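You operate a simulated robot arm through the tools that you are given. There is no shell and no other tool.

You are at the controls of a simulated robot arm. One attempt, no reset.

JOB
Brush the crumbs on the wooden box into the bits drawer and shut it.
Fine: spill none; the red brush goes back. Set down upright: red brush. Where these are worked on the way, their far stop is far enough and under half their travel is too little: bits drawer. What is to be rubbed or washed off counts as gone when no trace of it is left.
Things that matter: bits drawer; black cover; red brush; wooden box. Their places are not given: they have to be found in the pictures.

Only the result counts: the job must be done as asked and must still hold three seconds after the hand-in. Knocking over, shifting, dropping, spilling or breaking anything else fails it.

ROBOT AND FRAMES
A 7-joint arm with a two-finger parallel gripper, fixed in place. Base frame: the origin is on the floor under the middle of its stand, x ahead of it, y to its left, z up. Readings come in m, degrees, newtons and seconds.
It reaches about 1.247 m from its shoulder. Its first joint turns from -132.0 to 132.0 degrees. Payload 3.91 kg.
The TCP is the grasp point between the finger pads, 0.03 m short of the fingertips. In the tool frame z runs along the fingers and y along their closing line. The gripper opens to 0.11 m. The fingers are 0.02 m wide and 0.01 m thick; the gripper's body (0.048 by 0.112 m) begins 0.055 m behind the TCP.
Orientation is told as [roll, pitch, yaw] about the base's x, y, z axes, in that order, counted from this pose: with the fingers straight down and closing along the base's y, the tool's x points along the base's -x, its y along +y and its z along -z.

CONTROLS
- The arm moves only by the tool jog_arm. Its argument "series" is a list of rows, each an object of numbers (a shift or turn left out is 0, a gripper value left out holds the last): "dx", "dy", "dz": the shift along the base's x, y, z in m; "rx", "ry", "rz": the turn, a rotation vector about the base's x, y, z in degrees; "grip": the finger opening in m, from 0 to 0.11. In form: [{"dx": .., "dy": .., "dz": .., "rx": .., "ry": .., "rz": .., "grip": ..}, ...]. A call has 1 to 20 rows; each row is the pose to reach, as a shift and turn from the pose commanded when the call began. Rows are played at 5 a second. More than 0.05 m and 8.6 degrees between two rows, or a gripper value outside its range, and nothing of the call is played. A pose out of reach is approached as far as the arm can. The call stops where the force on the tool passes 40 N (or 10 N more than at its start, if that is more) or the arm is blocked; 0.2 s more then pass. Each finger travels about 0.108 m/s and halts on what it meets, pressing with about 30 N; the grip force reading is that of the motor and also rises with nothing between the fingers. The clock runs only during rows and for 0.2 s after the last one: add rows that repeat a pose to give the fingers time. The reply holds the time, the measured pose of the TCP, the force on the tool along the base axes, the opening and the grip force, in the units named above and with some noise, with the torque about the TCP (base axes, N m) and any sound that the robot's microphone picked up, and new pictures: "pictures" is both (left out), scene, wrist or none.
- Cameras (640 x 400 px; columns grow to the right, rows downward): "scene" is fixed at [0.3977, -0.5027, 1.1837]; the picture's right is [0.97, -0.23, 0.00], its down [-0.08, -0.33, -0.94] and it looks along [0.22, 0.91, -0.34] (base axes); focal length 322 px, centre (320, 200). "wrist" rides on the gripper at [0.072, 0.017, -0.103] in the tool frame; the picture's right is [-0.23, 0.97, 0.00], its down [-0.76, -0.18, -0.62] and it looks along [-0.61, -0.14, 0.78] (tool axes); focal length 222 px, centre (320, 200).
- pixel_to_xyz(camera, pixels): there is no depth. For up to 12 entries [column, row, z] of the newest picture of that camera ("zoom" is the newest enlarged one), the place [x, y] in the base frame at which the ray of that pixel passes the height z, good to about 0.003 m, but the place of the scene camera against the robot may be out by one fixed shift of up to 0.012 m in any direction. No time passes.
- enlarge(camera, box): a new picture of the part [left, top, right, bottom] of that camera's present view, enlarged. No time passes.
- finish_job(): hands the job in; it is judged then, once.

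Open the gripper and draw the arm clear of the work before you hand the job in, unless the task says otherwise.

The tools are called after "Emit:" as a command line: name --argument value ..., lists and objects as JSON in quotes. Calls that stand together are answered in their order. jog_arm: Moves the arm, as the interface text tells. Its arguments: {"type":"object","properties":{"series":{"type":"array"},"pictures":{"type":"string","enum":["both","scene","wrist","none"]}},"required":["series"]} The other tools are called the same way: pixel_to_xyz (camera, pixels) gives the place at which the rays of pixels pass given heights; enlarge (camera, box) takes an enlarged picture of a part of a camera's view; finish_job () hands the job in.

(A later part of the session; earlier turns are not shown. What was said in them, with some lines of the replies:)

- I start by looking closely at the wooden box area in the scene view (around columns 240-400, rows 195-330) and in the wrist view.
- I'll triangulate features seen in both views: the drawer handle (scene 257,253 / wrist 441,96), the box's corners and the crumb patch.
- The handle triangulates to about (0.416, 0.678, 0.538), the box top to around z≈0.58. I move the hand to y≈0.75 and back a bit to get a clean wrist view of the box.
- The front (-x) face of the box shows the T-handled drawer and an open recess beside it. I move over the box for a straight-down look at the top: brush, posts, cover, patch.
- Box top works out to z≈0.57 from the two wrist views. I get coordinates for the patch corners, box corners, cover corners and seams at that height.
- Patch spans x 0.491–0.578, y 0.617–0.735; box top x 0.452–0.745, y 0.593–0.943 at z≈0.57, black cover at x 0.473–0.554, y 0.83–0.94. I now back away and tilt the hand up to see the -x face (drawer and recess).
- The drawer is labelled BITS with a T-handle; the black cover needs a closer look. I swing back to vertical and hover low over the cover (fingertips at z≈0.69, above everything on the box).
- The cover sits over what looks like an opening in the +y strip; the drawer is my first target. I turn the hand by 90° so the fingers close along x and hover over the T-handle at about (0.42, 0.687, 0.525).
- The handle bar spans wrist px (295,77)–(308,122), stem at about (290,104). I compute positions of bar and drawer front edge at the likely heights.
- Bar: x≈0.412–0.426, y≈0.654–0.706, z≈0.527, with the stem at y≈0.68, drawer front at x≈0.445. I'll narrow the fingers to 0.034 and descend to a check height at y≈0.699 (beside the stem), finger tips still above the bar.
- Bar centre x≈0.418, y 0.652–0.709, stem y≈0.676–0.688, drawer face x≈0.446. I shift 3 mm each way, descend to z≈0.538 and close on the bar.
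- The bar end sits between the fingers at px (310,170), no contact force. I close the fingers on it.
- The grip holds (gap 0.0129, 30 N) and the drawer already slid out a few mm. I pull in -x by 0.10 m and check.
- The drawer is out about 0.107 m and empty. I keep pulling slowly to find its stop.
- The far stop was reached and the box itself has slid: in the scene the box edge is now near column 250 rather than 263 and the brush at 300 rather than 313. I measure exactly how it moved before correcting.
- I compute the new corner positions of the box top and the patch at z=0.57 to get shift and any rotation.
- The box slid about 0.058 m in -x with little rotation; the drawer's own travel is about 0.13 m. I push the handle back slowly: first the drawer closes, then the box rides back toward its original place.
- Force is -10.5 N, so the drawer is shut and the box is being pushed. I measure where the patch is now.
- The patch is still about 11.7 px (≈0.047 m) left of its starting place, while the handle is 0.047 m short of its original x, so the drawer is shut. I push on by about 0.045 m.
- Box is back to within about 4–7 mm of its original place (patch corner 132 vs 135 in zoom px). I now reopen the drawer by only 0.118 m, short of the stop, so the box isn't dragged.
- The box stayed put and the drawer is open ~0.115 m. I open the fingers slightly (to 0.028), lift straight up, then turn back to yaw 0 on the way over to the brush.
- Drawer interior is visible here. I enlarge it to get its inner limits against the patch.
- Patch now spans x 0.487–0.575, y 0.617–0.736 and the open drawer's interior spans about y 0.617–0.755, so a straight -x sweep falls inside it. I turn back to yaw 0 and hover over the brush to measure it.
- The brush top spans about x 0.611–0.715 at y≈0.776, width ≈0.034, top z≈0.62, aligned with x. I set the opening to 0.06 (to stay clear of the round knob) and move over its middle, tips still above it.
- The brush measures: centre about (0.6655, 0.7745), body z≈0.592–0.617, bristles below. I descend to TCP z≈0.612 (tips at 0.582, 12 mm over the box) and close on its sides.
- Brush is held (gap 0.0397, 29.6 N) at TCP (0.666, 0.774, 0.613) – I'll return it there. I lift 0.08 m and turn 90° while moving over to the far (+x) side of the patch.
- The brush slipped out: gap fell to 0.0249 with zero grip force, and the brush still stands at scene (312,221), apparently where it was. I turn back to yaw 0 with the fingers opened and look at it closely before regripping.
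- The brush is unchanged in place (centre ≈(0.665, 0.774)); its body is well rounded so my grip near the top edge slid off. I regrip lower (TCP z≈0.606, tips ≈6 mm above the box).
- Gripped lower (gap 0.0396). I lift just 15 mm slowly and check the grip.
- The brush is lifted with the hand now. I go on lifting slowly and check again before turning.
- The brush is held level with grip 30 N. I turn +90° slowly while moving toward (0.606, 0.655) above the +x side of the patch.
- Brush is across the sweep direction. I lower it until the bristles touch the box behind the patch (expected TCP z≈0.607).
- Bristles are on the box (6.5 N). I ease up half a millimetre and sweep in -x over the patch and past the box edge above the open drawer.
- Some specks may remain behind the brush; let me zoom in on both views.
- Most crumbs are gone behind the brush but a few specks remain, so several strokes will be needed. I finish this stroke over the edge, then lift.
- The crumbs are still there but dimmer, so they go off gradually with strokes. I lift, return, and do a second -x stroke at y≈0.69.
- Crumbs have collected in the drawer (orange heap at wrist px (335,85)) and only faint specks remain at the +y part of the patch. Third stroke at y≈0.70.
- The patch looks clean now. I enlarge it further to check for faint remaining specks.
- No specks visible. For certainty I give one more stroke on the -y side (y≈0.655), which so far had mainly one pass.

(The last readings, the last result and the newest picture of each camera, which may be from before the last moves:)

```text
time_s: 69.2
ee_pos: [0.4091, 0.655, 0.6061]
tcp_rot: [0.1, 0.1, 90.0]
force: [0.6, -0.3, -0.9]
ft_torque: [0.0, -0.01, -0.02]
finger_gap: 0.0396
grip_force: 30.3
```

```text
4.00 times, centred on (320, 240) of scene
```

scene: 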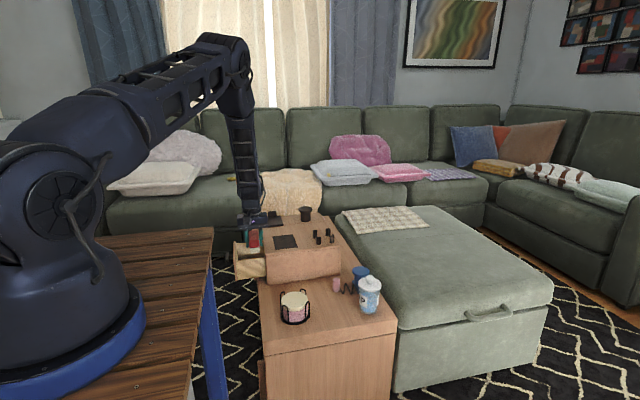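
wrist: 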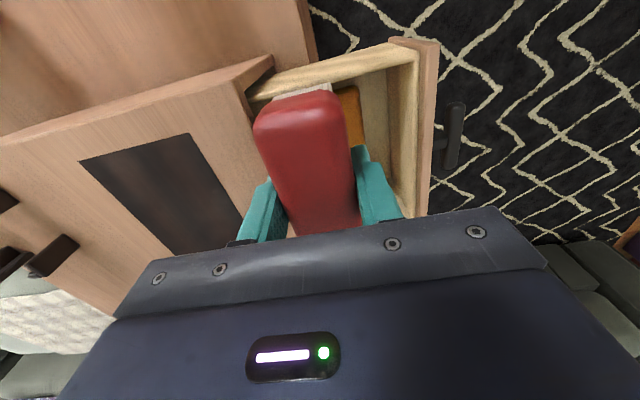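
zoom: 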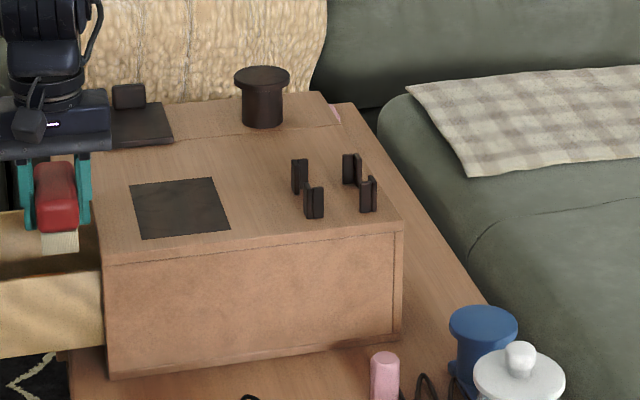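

Box, posts and cover are all where they were and the patch is clean. I lift the brush and carry it back over its place, turning back to yaw 0.

Emit:
jog_arm --series '[{"dz": 0.02}, {"dz": 0.05}, {"dz": 0.08}, {"dx": 0.015, "dy": 0.007, "dz": 0.085, "rz": -5.3}, {"dx": 0.03, "dy": 0.014, "dz": 0.085, "rz": -10.6}, {"dx": 0.045, "dy": 0.021, "dz": 0.085, "rz": -15.9}, {"dx": 0.06, "dy": 0.028, "dz": 0.085, "rz": -21.2}, {"dx": 0.075, "dy": 0.035, "dz": 0.085, "rz": -26.5}, {"dx": 0.09, "dy": 0.042, "dz": 0.085, "rz": -31.8}, {"dx": 0.105, "dy": 0.049, "dz": 0.085, "rz": -37.1}, {"dx": 0.12, "dy": 0.056, "dz": 0.085, "rz": -42.4}, {"dx": 0.135, "dy": 0.063, "dz": 0.085, "rz": -47.7}, {"dx": 0.15, "dy": 0.07, "dz": 0.085, "rz": -53}, {"dx": 0.165, "dy": 0.077, "dz": 0.085, "rz": -58.3}, {"dx": 0.18, "dy": 0.084, "dz": 0.085, "rz": -63.6}, {"dx": 0.195, "dy": 0.091, "dz": 0.085, "rz": -68.9}, {"dx": 0.21, "dy": 0.098, "dz": 0.085, "rz": -74.2}, {"dx": 0.225, "dy": 0.106, "dz": 0.085, "rz": -79.5}, {"dx": 0.24, "dy": 0.113, "dz": 0.085, "rz": -84.8}, {"dx": 0.2557, "dy": 0.12, "dz": 0.085, "rz": -90}]'

Emit:
enlarge --camera "scene" --box '[274, 175, 354, 225]'

```text
time_s: 73.4
ee_pos: [0.6664, 0.7754, 0.691]
tcp_rot: [0.0, 0.0, -0.1]
force: [-1.3, 0.3, -1.0]
ft_torque: [-0.02, -0.02, -0.01]
finger_gap: 0.0395
grip_force: 30.5
```

scene: 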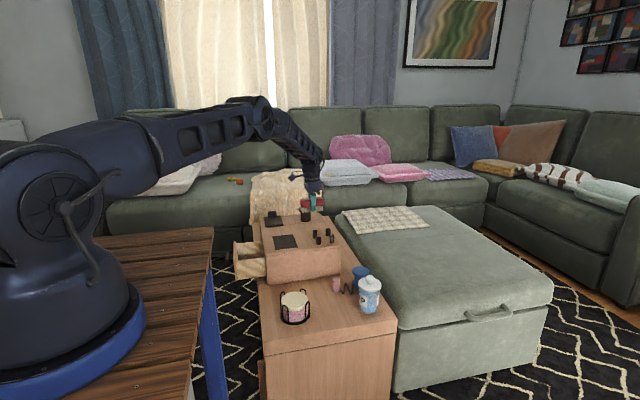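
wrist: 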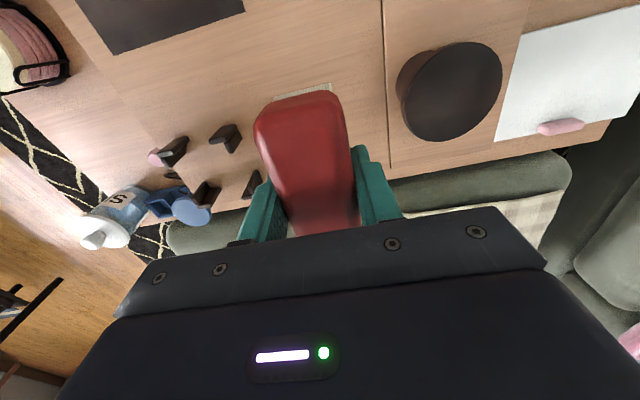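

```text
8.00 times, centred on (314, 200) of scene
```

zoom: 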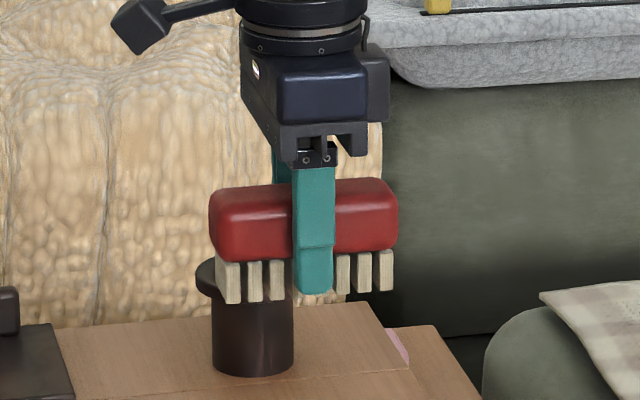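

Brush hangs level over its spot. I lower it gently to the contact height (TCP z≈0.608).

Emit:
jog_arm --series '[{"dz": -0.015}, {"dz": -0.03}, {"dz": -0.045}, {"dz": -0.058}, {"dz": -0.068}, {"dz": -0.075}, {"dz": -0.079}, {"dz": -0.081}, {"dz": -0.0825}]'

Emit:
enlarge --camera "scene" --box '[290, 195, 354, 235]'

```text
time_s: 75.4
ee_pos: [0.6652, 0.7735, 0.6078]
tcp_rot: [-0.1, 0.1, 0.0]
force: [-0.1, 0.6, -1.8]
ft_torque: [0.02, 0.01, 0.01]
finger_gap: 0.0396
grip_force: 30.3
```

scene: 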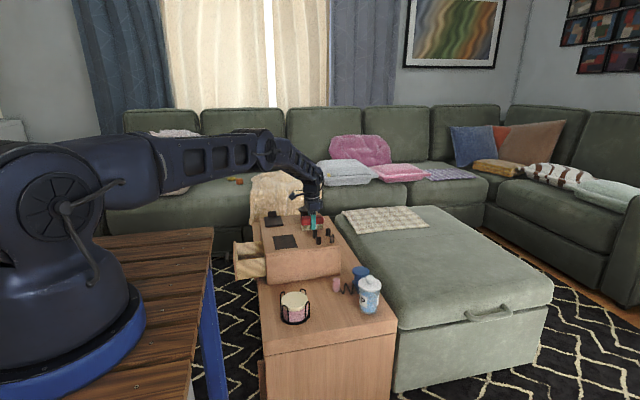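
wrist: 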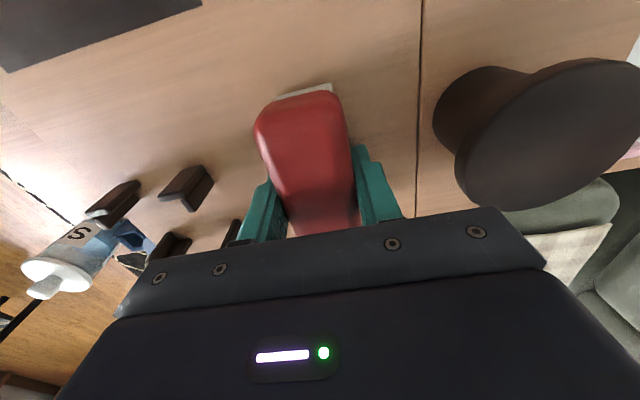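

```text
10.00 times, centred on (322, 215) of scene
```

zoom: 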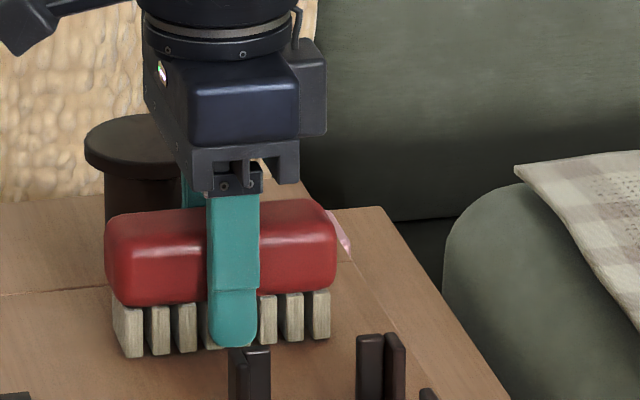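

Still about 1 mm above contact (Fz -1.8 N). I lower another 2 mm in half-millimetre steps.

Emit:
jog_arm --series '[{"dz": -0.0005}, {"dz": -0.001}, {"dz": -0.0015}, {"dz": -0.002}, {"dz": -0.002}]' --pictures "none"

```text
time_s: 76.6
ee_pos: [0.6662, 0.7757, 0.606]
tcp_rot: [0.0, 0.1, 0.1]
force: [0.5, 0.1, 1.5]
ft_torque: [0.02, -0.1, 0.0]
finger_gap: 0.0398
grip_force: 29.4
```

Contact made (Fz +1.5 N). I release by opening to 0.06 and lift straight up.

Emit:
jog_arm --series '[{"grip": 0.045}, {"grip": 0.055}, {"grip": 0.06}, {"grip": 0.06}, {"dz": 0.015, "grip": 0.06}, {"dz": 0.04, "grip": 0.06}, {"dz": 0.08, "grip": 0.06}, {"dz": 0.12, "grip": 0.06}, {"dz": 0.12, "grip": 0.06}]'

Emit:
enlarge --camera "scene" --box '[240, 190, 400, 290]'

Emit:
enlarge --camera "wrist" --box '[220, 60, 460, 210]'

```text
time_s: 78.6
ee_pos: [0.6646, 0.775, 0.7277]
tcp_rot: [-0.1, 0.0, 0.0]
force: [-0.3, 0.8, 0.0]
ft_torque: [-0.02, 0.04, -0.01]
finger_gap: 0.06
grip_force: 0.0
```

scene: 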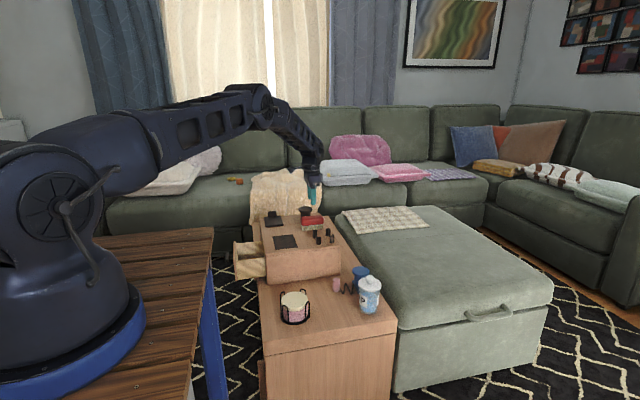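
wrist: 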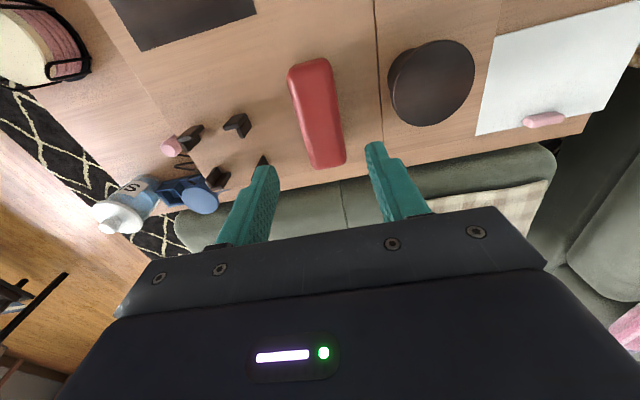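

```text
4.00 times, centred on (320, 240) of scene
```

zoom: 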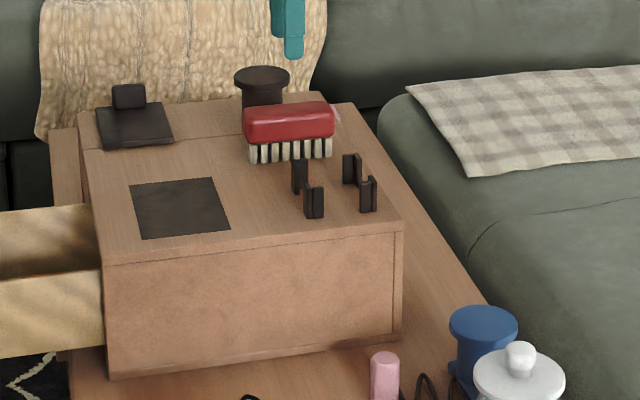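

```text
2.67 times, centred on (340, 135) of wrist
```

zoom: 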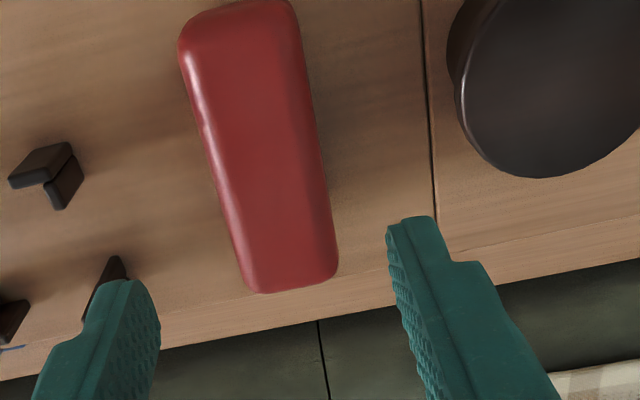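

The brush stands upright back in its place (zoom px 243–335, same as before). Next I turn to yaw 90 and go over the open drawer's handle (bar at x≈0.298, y 0.652–0.709).

Emit:
jog_arm --series '[{"dx": -0.026, "dy": -0.005, "rz": 6.5}, {"dx": -0.052, "dy": -0.01, "rz": 13}, {"dx": -0.078, "dy": -0.015, "rz": 19.5}, {"dx": -0.104, "dy": -0.02, "rz": 26}, {"dx": -0.13, "dy": -0.025, "rz": 32.5}, {"dx": -0.156, "dy": -0.03, "rz": 39}, {"dx": -0.182, "dy": -0.035, "rz": 45.5}, {"dx": -0.208, "dy": -0.04, "rz": 52}, {"dx": -0.234, "dy": -0.045, "rz": 58.5}, {"dx": -0.26, "dy": -0.05, "rz": 65}, {"dx": -0.286, "dy": -0.055, "rz": 71.5}, {"dx": -0.312, "dy": -0.06, "rz": 78}, {"dx": -0.338, "dy": -0.066, "rz": 84.5}, {"dx": -0.366, "dy": -0.072, "rz": 90, "grip": 0.034}, {"dx": -0.366, "dy": -0.072, "rz": 90, "grip": 0.034}]'

Emit:
enlarge --camera "wrist" --box '[60, 0, 380, 200]'

```text
time_s: 81.8
ee_pos: [0.3, 0.7031, 0.7263]
tcp_rot: [0.0, 0.0, 90.0]
force: [-0.4, 0.8, -0.1]
ft_torque: [0.0, 0.02, 0.01]
finger_gap: 0.0341
grip_force: 0.0
```

scene: 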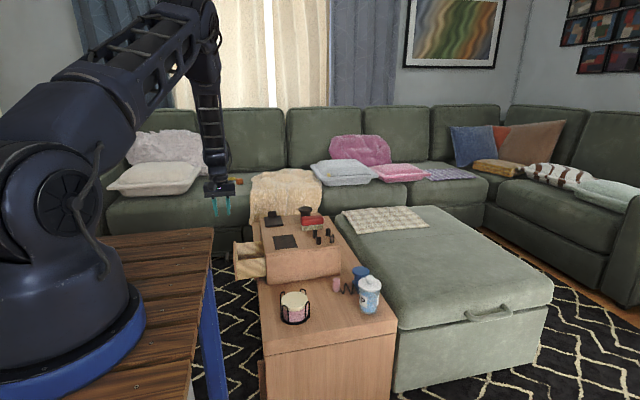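
wrist: 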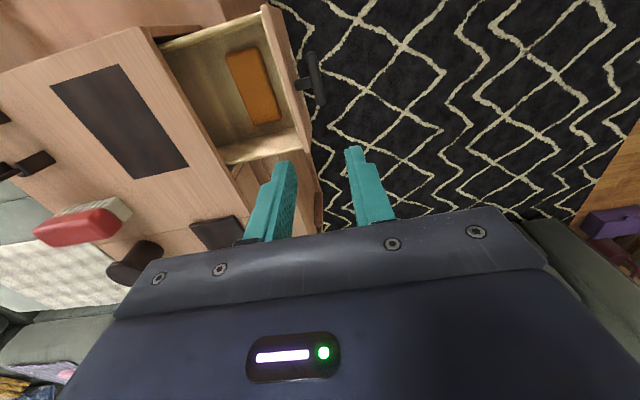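

```text
2.00 times, centred on (220, 100) of wrist
```

zoom: 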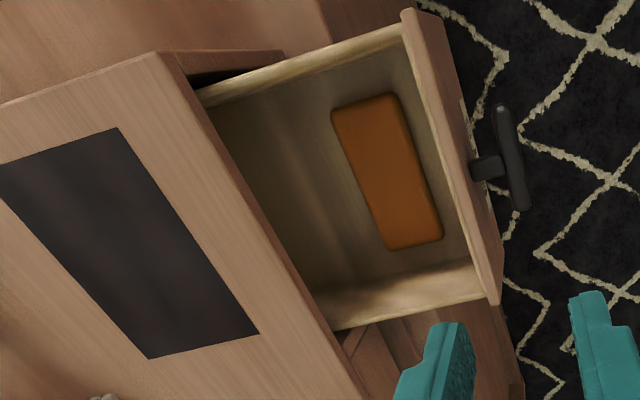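

The crumb heap lies in the drawer and the patch is clean. I locate the bar precisely before gripping it.

Emit:
pixel_to_xyz --camera "wrist" --pixels '[[311, 54, 0.53], [320, 103, 0.53], [315, 79, 0.53], [304, 84, 0.525], [297, 84, 0.525]]'

```text
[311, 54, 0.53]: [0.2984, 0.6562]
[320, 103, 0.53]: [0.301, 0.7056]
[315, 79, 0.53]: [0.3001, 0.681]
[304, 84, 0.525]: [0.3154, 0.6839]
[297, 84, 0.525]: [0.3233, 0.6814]
```

Bar centre is x≈0.300. I descend 6 mm to its -x side (fingers straddling it, clear of the stem), then close on it.

Emit:
jog_arm --series '[{"dx": -0.006, "dz": -0.04, "grip": 0.034}, {"dx": -0.006, "dz": -0.08, "grip": 0.034}, {"dx": -0.006, "dz": -0.12, "grip": 0.034}, {"dx": -0.006, "dz": -0.145, "grip": 0.034}, {"dx": -0.006, "dz": -0.165, "grip": 0.034}, {"dx": -0.006, "dz": -0.18, "grip": 0.034}, {"dx": -0.006, "dz": -0.19, "grip": 0.034}, {"dx": -0.006, "dz": -0.19, "grip": 0.034}]' --pictures "wrist"

```text
time_s: 83.6
ee_pos: [0.2928, 0.7039, 0.5357]
tcp_rot: [0.0, 0.0, 90.1]
force: [0.3, 0.4, -1.0]
ft_torque: [0.0, 0.0, 0.0]
finger_gap: 0.034
grip_force: 0.1
```

wrist: 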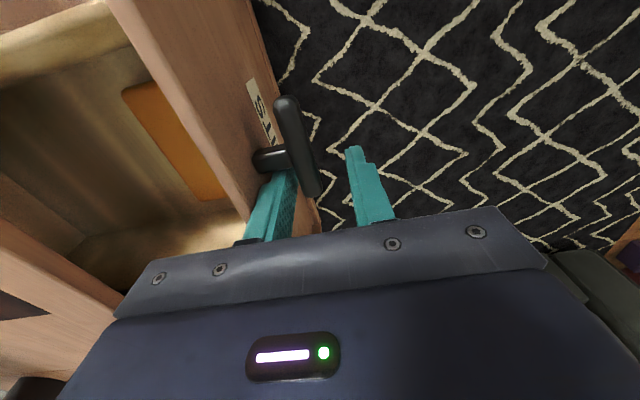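

The bar is between the fingers again. I shift 4 mm toward it while closing so the drawer isn't pulled to its stop.

Emit:
jog_arm --series '[{"dx": 0.002, "grip": 0.028}, {"dx": 0.005, "grip": 0.022}, {"dx": 0.006, "grip": 0.012}, {"dx": 0.006, "grip": 0.005}, {"dx": 0.006, "grip": 0.005}]'

```text
time_s: 84.8
ee_pos: [0.2994, 0.7036, 0.5365]
tcp_rot: [0.0, 0.0, 90.0]
force: [-0.7, 3.4, -0.4]
ft_torque: [0.21, 0.01, 0.61]
finger_gap: 0.0131
grip_force: 30.3
```

scene: 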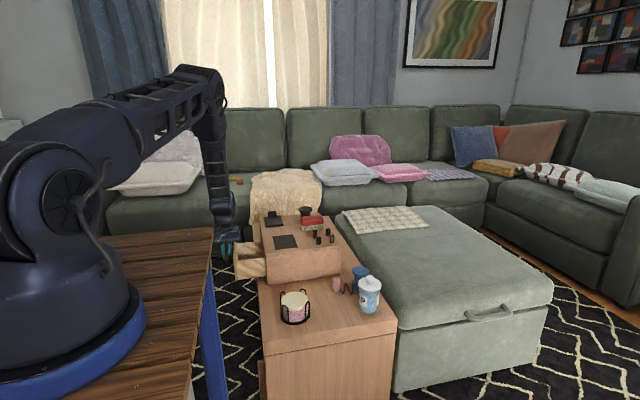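
wrist: 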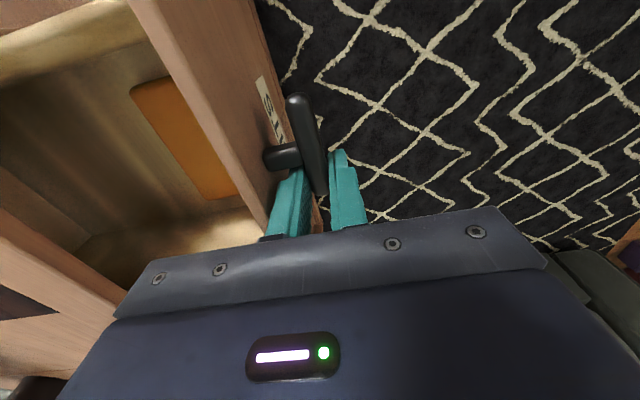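

Gripped (gap 0.0131). I push the drawer in slowly, easing off near the closed position.

Emit:
jog_arm --series '[{"dx": 0.006}, {"dx": 0.014}, {"dx": 0.023}, {"dx": 0.032}, {"dx": 0.041}, {"dx": 0.05}, {"dx": 0.059}, {"dx": 0.068}, {"dx": 0.077}, {"dx": 0.085}, {"dx": 0.092}, {"dx": 0.098}, {"dx": 0.103}, {"dx": 0.107}, {"dx": 0.11}, {"dx": 0.112}, {"dx": 0.112}]'

Emit:
enlarge --camera "scene" --box '[240, 190, 400, 290]'

```text
time_s: 88.4
ee_pos: [0.411, 0.7025, 0.5352]
tcp_rot: [0.0, 0.1, 90.0]
force: [0.0, -1.6, 0.5]
ft_torque: [0.15, 0.0, 0.61]
finger_gap: 0.013
grip_force: 30.3
```

scene: 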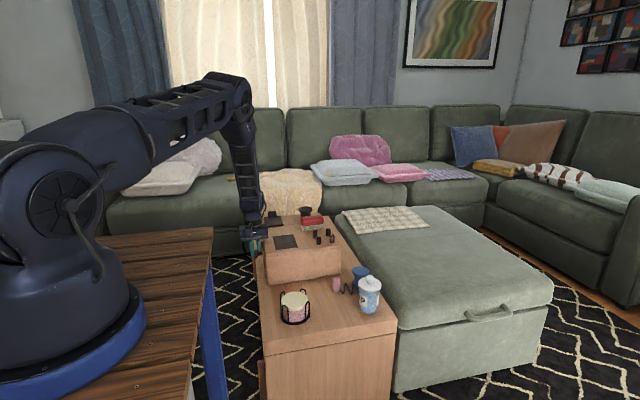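
wrist: 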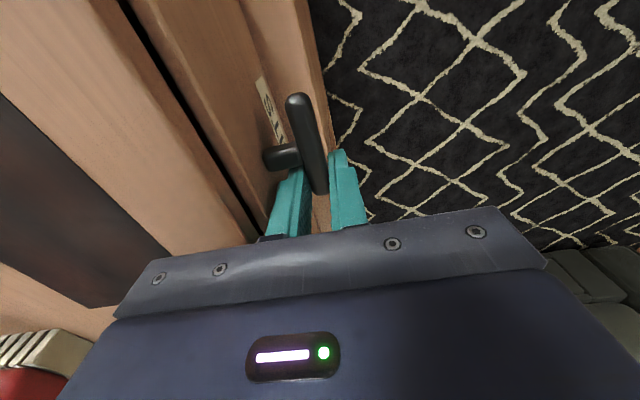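

```text
4.00 times, centred on (320, 240) of scene
```

zoom: 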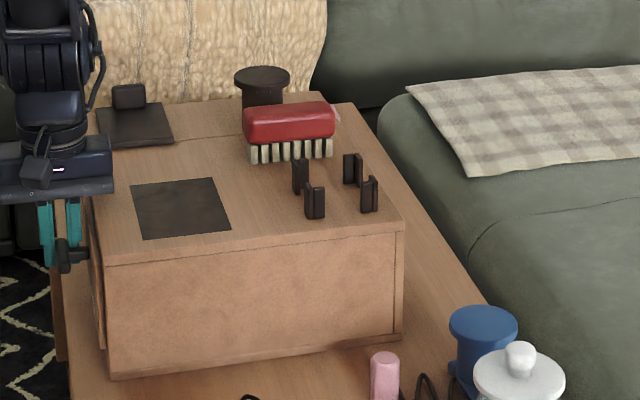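

Only a small dark gap remains and no closing force yet. I push on by about 8 mm to shut it fully and nudge the box the last few mm to its original place.

Emit:
jog_arm --series '[{"dx": 0.0015}, {"dx": 0.003}, {"dx": 0.0045}, {"dx": 0.006}, {"dx": 0.0075}, {"dx": 0.0085}, {"dx": 0.0085}]'

Emit:
enlarge --camera "scene" --box '[240, 190, 400, 290]'

```text
time_s: 90.0
ee_pos: [0.4199, 0.7035, 0.5365]
tcp_rot: [0.1, -0.1, 90.0]
force: [-12.9, -1.0, 0.7]
ft_torque: [-0.19, 0.05, 0.61]
finger_gap: 0.0129
grip_force: 29.5
```

scene: 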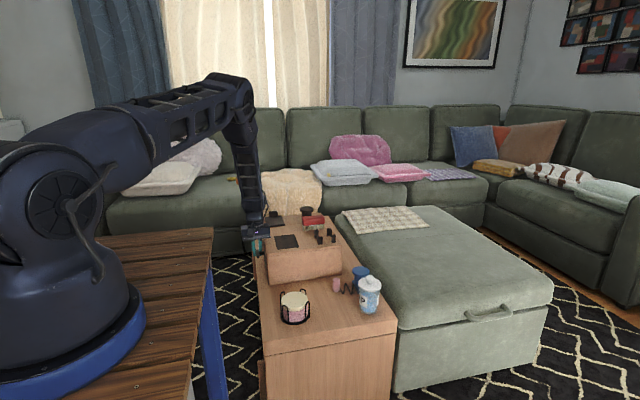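
wrist: 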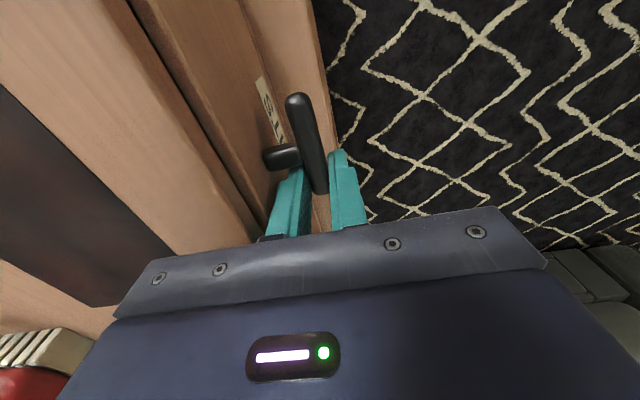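

```text
4.00 times, centred on (320, 240) of scene
```

zoom: 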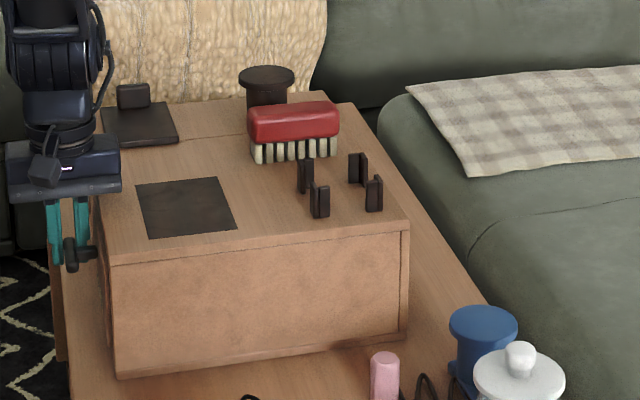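

The patch corners now match the starting picture (136/217/236/148 vs 135/217/236/149) and the drawer is shut with 13 N push. I open slightly and lift straight up.

Emit:
jog_arm --series '[{"grip": 0.025}, {"grip": 0.026}, {"grip": 0.026}, {"dz": 0.01, "grip": 0.026}, {"dz": 0.03, "grip": 0.026}, {"dz": 0.06, "grip": 0.026}, {"dz": 0.1, "grip": 0.026}, {"dz": 0.14, "grip": 0.05}, {"dz": 0.18, "grip": 0.08}, {"dz": 0.18, "grip": 0.08}]'

Emit:
enlarge --camera "wrist" --box '[180, 0, 380, 125]'

Emit:
enlarge --camera "scene" --box '[240, 190, 400, 290]'

```text
time_s: 92.2
ee_pos: [0.4206, 0.702, 0.7155]
tcp_rot: [0.0, 0.0, 90.0]
force: [-0.1, 0.0, -0.1]
ft_torque: [0.02, -0.01, 0.0]
finger_gap: 0.08
grip_force: 0.0
```

scene: 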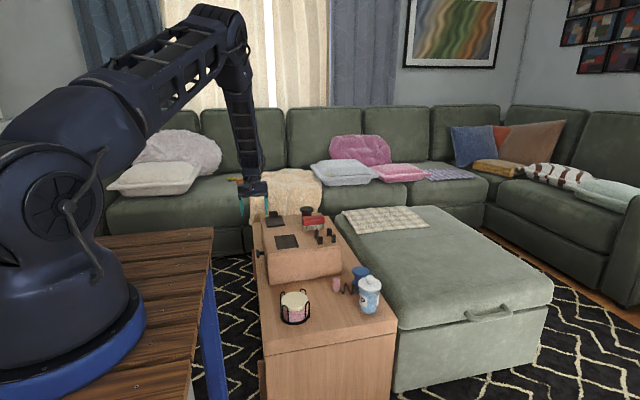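
wrist: 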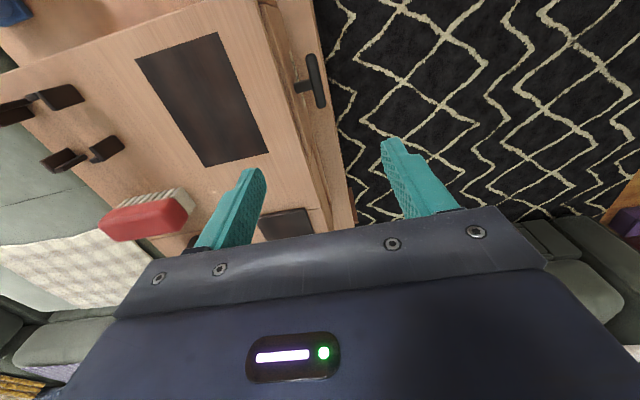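

```text
3.20 times, centred on (280, 62) of wrist
```

zoom: 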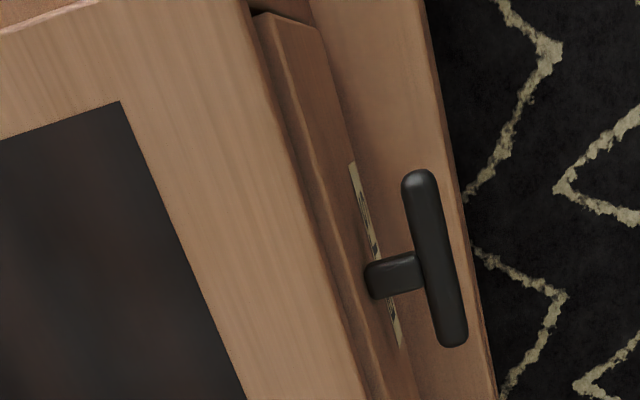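

```text
4.00 times, centred on (320, 240) of scene
```

zoom: 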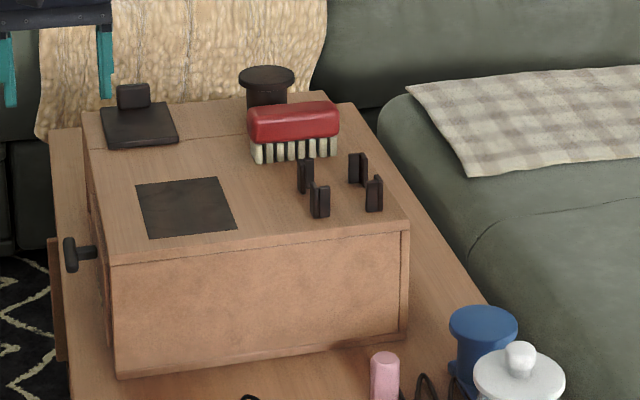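

The drawer looks shut as at the start (handle at scene zoom (70,253), same as initially). I verify the bar position, box edge and the brush numerically.

Emit:
pixel_to_xyz --camera "wrist" --pixels '[[316, 80.6, 0.53], [258, 0.5, 0.57], [217, 32, 0.57], [270, 152, 0.57], [135.5, 60, 0.57], [206, 166, 0.57]]'

Emit:
enlarge --camera "wrist" --box '[0, 20, 300, 250]'

```text
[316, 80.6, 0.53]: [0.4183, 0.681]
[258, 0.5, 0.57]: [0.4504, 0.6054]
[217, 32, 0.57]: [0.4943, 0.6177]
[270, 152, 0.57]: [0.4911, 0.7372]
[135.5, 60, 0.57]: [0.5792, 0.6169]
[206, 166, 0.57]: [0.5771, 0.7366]
```

```text
1.74 times, centred on (150, 135) of wrist
```

zoom: 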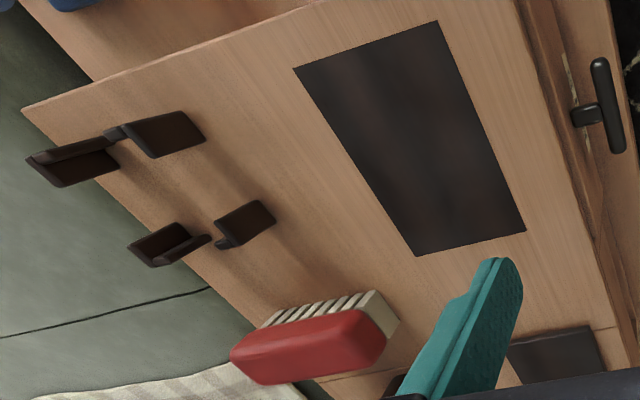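

Everything matches the start within about 3 mm: patch corners (0.494,0.618)…(0.577,0.737) and handle bar x 0.418. I withdraw the arm up and away with the gripper open.

Emit:
jog_arm --series '[{"dz": 0.04, "grip": 0.1}, {"dz": 0.08, "grip": 0.11}, {"dx": -0.01, "dy": -0.02, "dz": 0.12, "rz": -7}, {"dx": -0.02, "dy": -0.045, "dz": 0.15, "rz": -14}, {"dx": -0.03, "dy": -0.07, "dz": 0.17, "rz": -21}, {"dx": -0.04, "dy": -0.095, "dz": 0.17, "rz": -28}, {"dx": -0.05, "dy": -0.12, "dz": 0.17, "rz": -35}, {"dx": -0.06, "dy": -0.145, "dz": 0.17, "rz": -42}, {"dx": -0.07, "dy": -0.17, "dz": 0.17, "rz": -49}, {"dx": -0.08, "dy": -0.195, "dz": 0.17, "rz": -56}, {"dx": -0.09, "dy": -0.22, "dz": 0.17, "rz": -63}, {"dx": -0.095, "dy": -0.24, "dz": 0.17, "rz": -70}, {"dx": -0.095, "dy": -0.24, "dz": 0.17, "rz": -77}, {"dx": -0.095, "dy": -0.24, "dz": 0.17, "rz": -84}, {"dx": -0.095, "dy": -0.24, "dz": 0.17, "rz": -90}, {"dx": -0.095, "dy": -0.24, "dz": 0.17, "rz": -90}]'

Emit:
enlarge --camera "scene" --box '[240, 190, 400, 290]'

Emit:
enlarge --camera "wrist" --box '[260, 20, 640, 257]'

```text
time_s: 95.6
ee_pos: [0.3251, 0.4628, 0.8863]
tcp_rot: [0.0, 0.0, -0.1]
force: [0.2, 0.0, 0.0]
ft_torque: [0.04, 0.0, -0.01]
finger_gap: 0.1101
grip_force: 0.1
```

scene: 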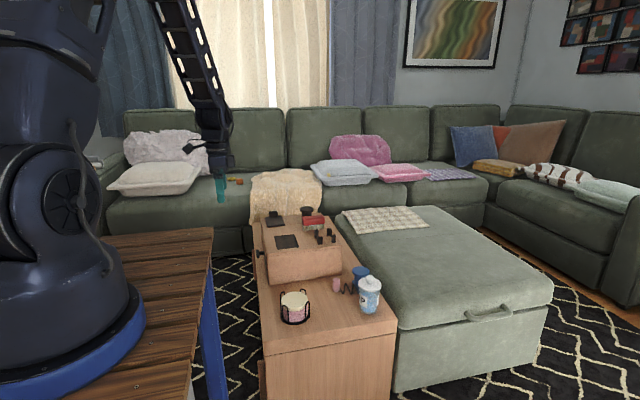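
wrist: 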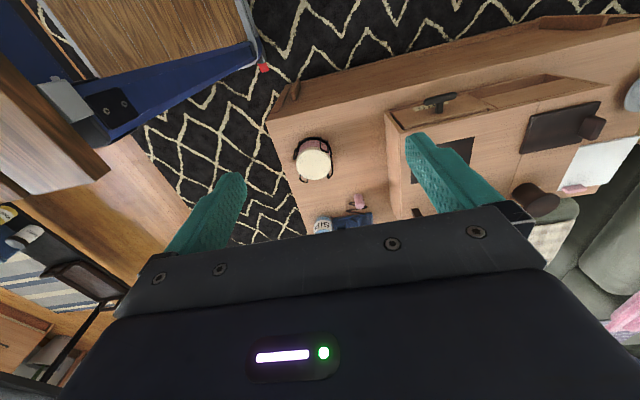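

```text
4.00 times, centred on (320, 240) of scene
```

zoom: 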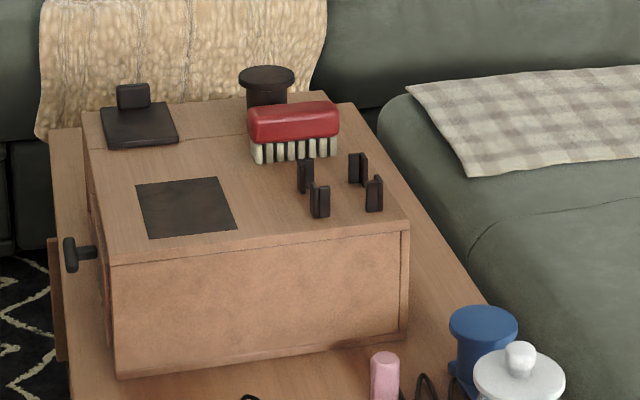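

```text
1.68 times, centred on (450, 138) of wrist
```

zoom: 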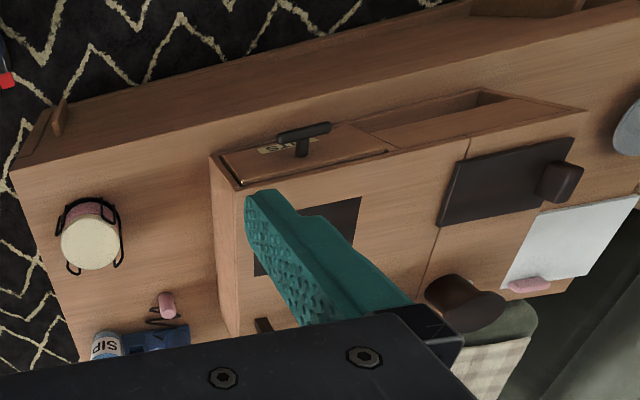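

The final views match the starting ones: the patch has no crumbs left, the drawer is shut, and the brush stands upright in its place. The black cover and everything else are unmoved, and the arm is clear with the gripper open. I hand in the job.

Emit:
finish_job

```text
The job is handed in.
```

I brushed the crumbs off the wooden box into the bits drawer, shut the drawer and handed the job in. I don't have the judge's result.

- **Crumbs:** four strokes cleared the black patch, and no specks showed when I enlarged the pictures. They lay in one heap in the drawer before I shut it. I saw none spilled, though specks on the patterned rug would be hard to spot.
- **Drawer:** it opened to about nine-tenths of its travel for the brushing. It is shut with its handle back where it was at the start.
- **Red brush:** it stands upright, bristles down, within a few millimetres of its starting place. It slipped from my first grip and stayed standing where it was; the second grip held.
- **Wooden box:** it did get shifted. When I first pulled the drawer it hit its stop and dragged the box about 6 cm. I pushed it back, and it now sits within about 3 mm of where it started.
- **Black cover:** I didn't touch it or look under it, because the job didn't mention it and the crumbs were all in plain view on the patch.
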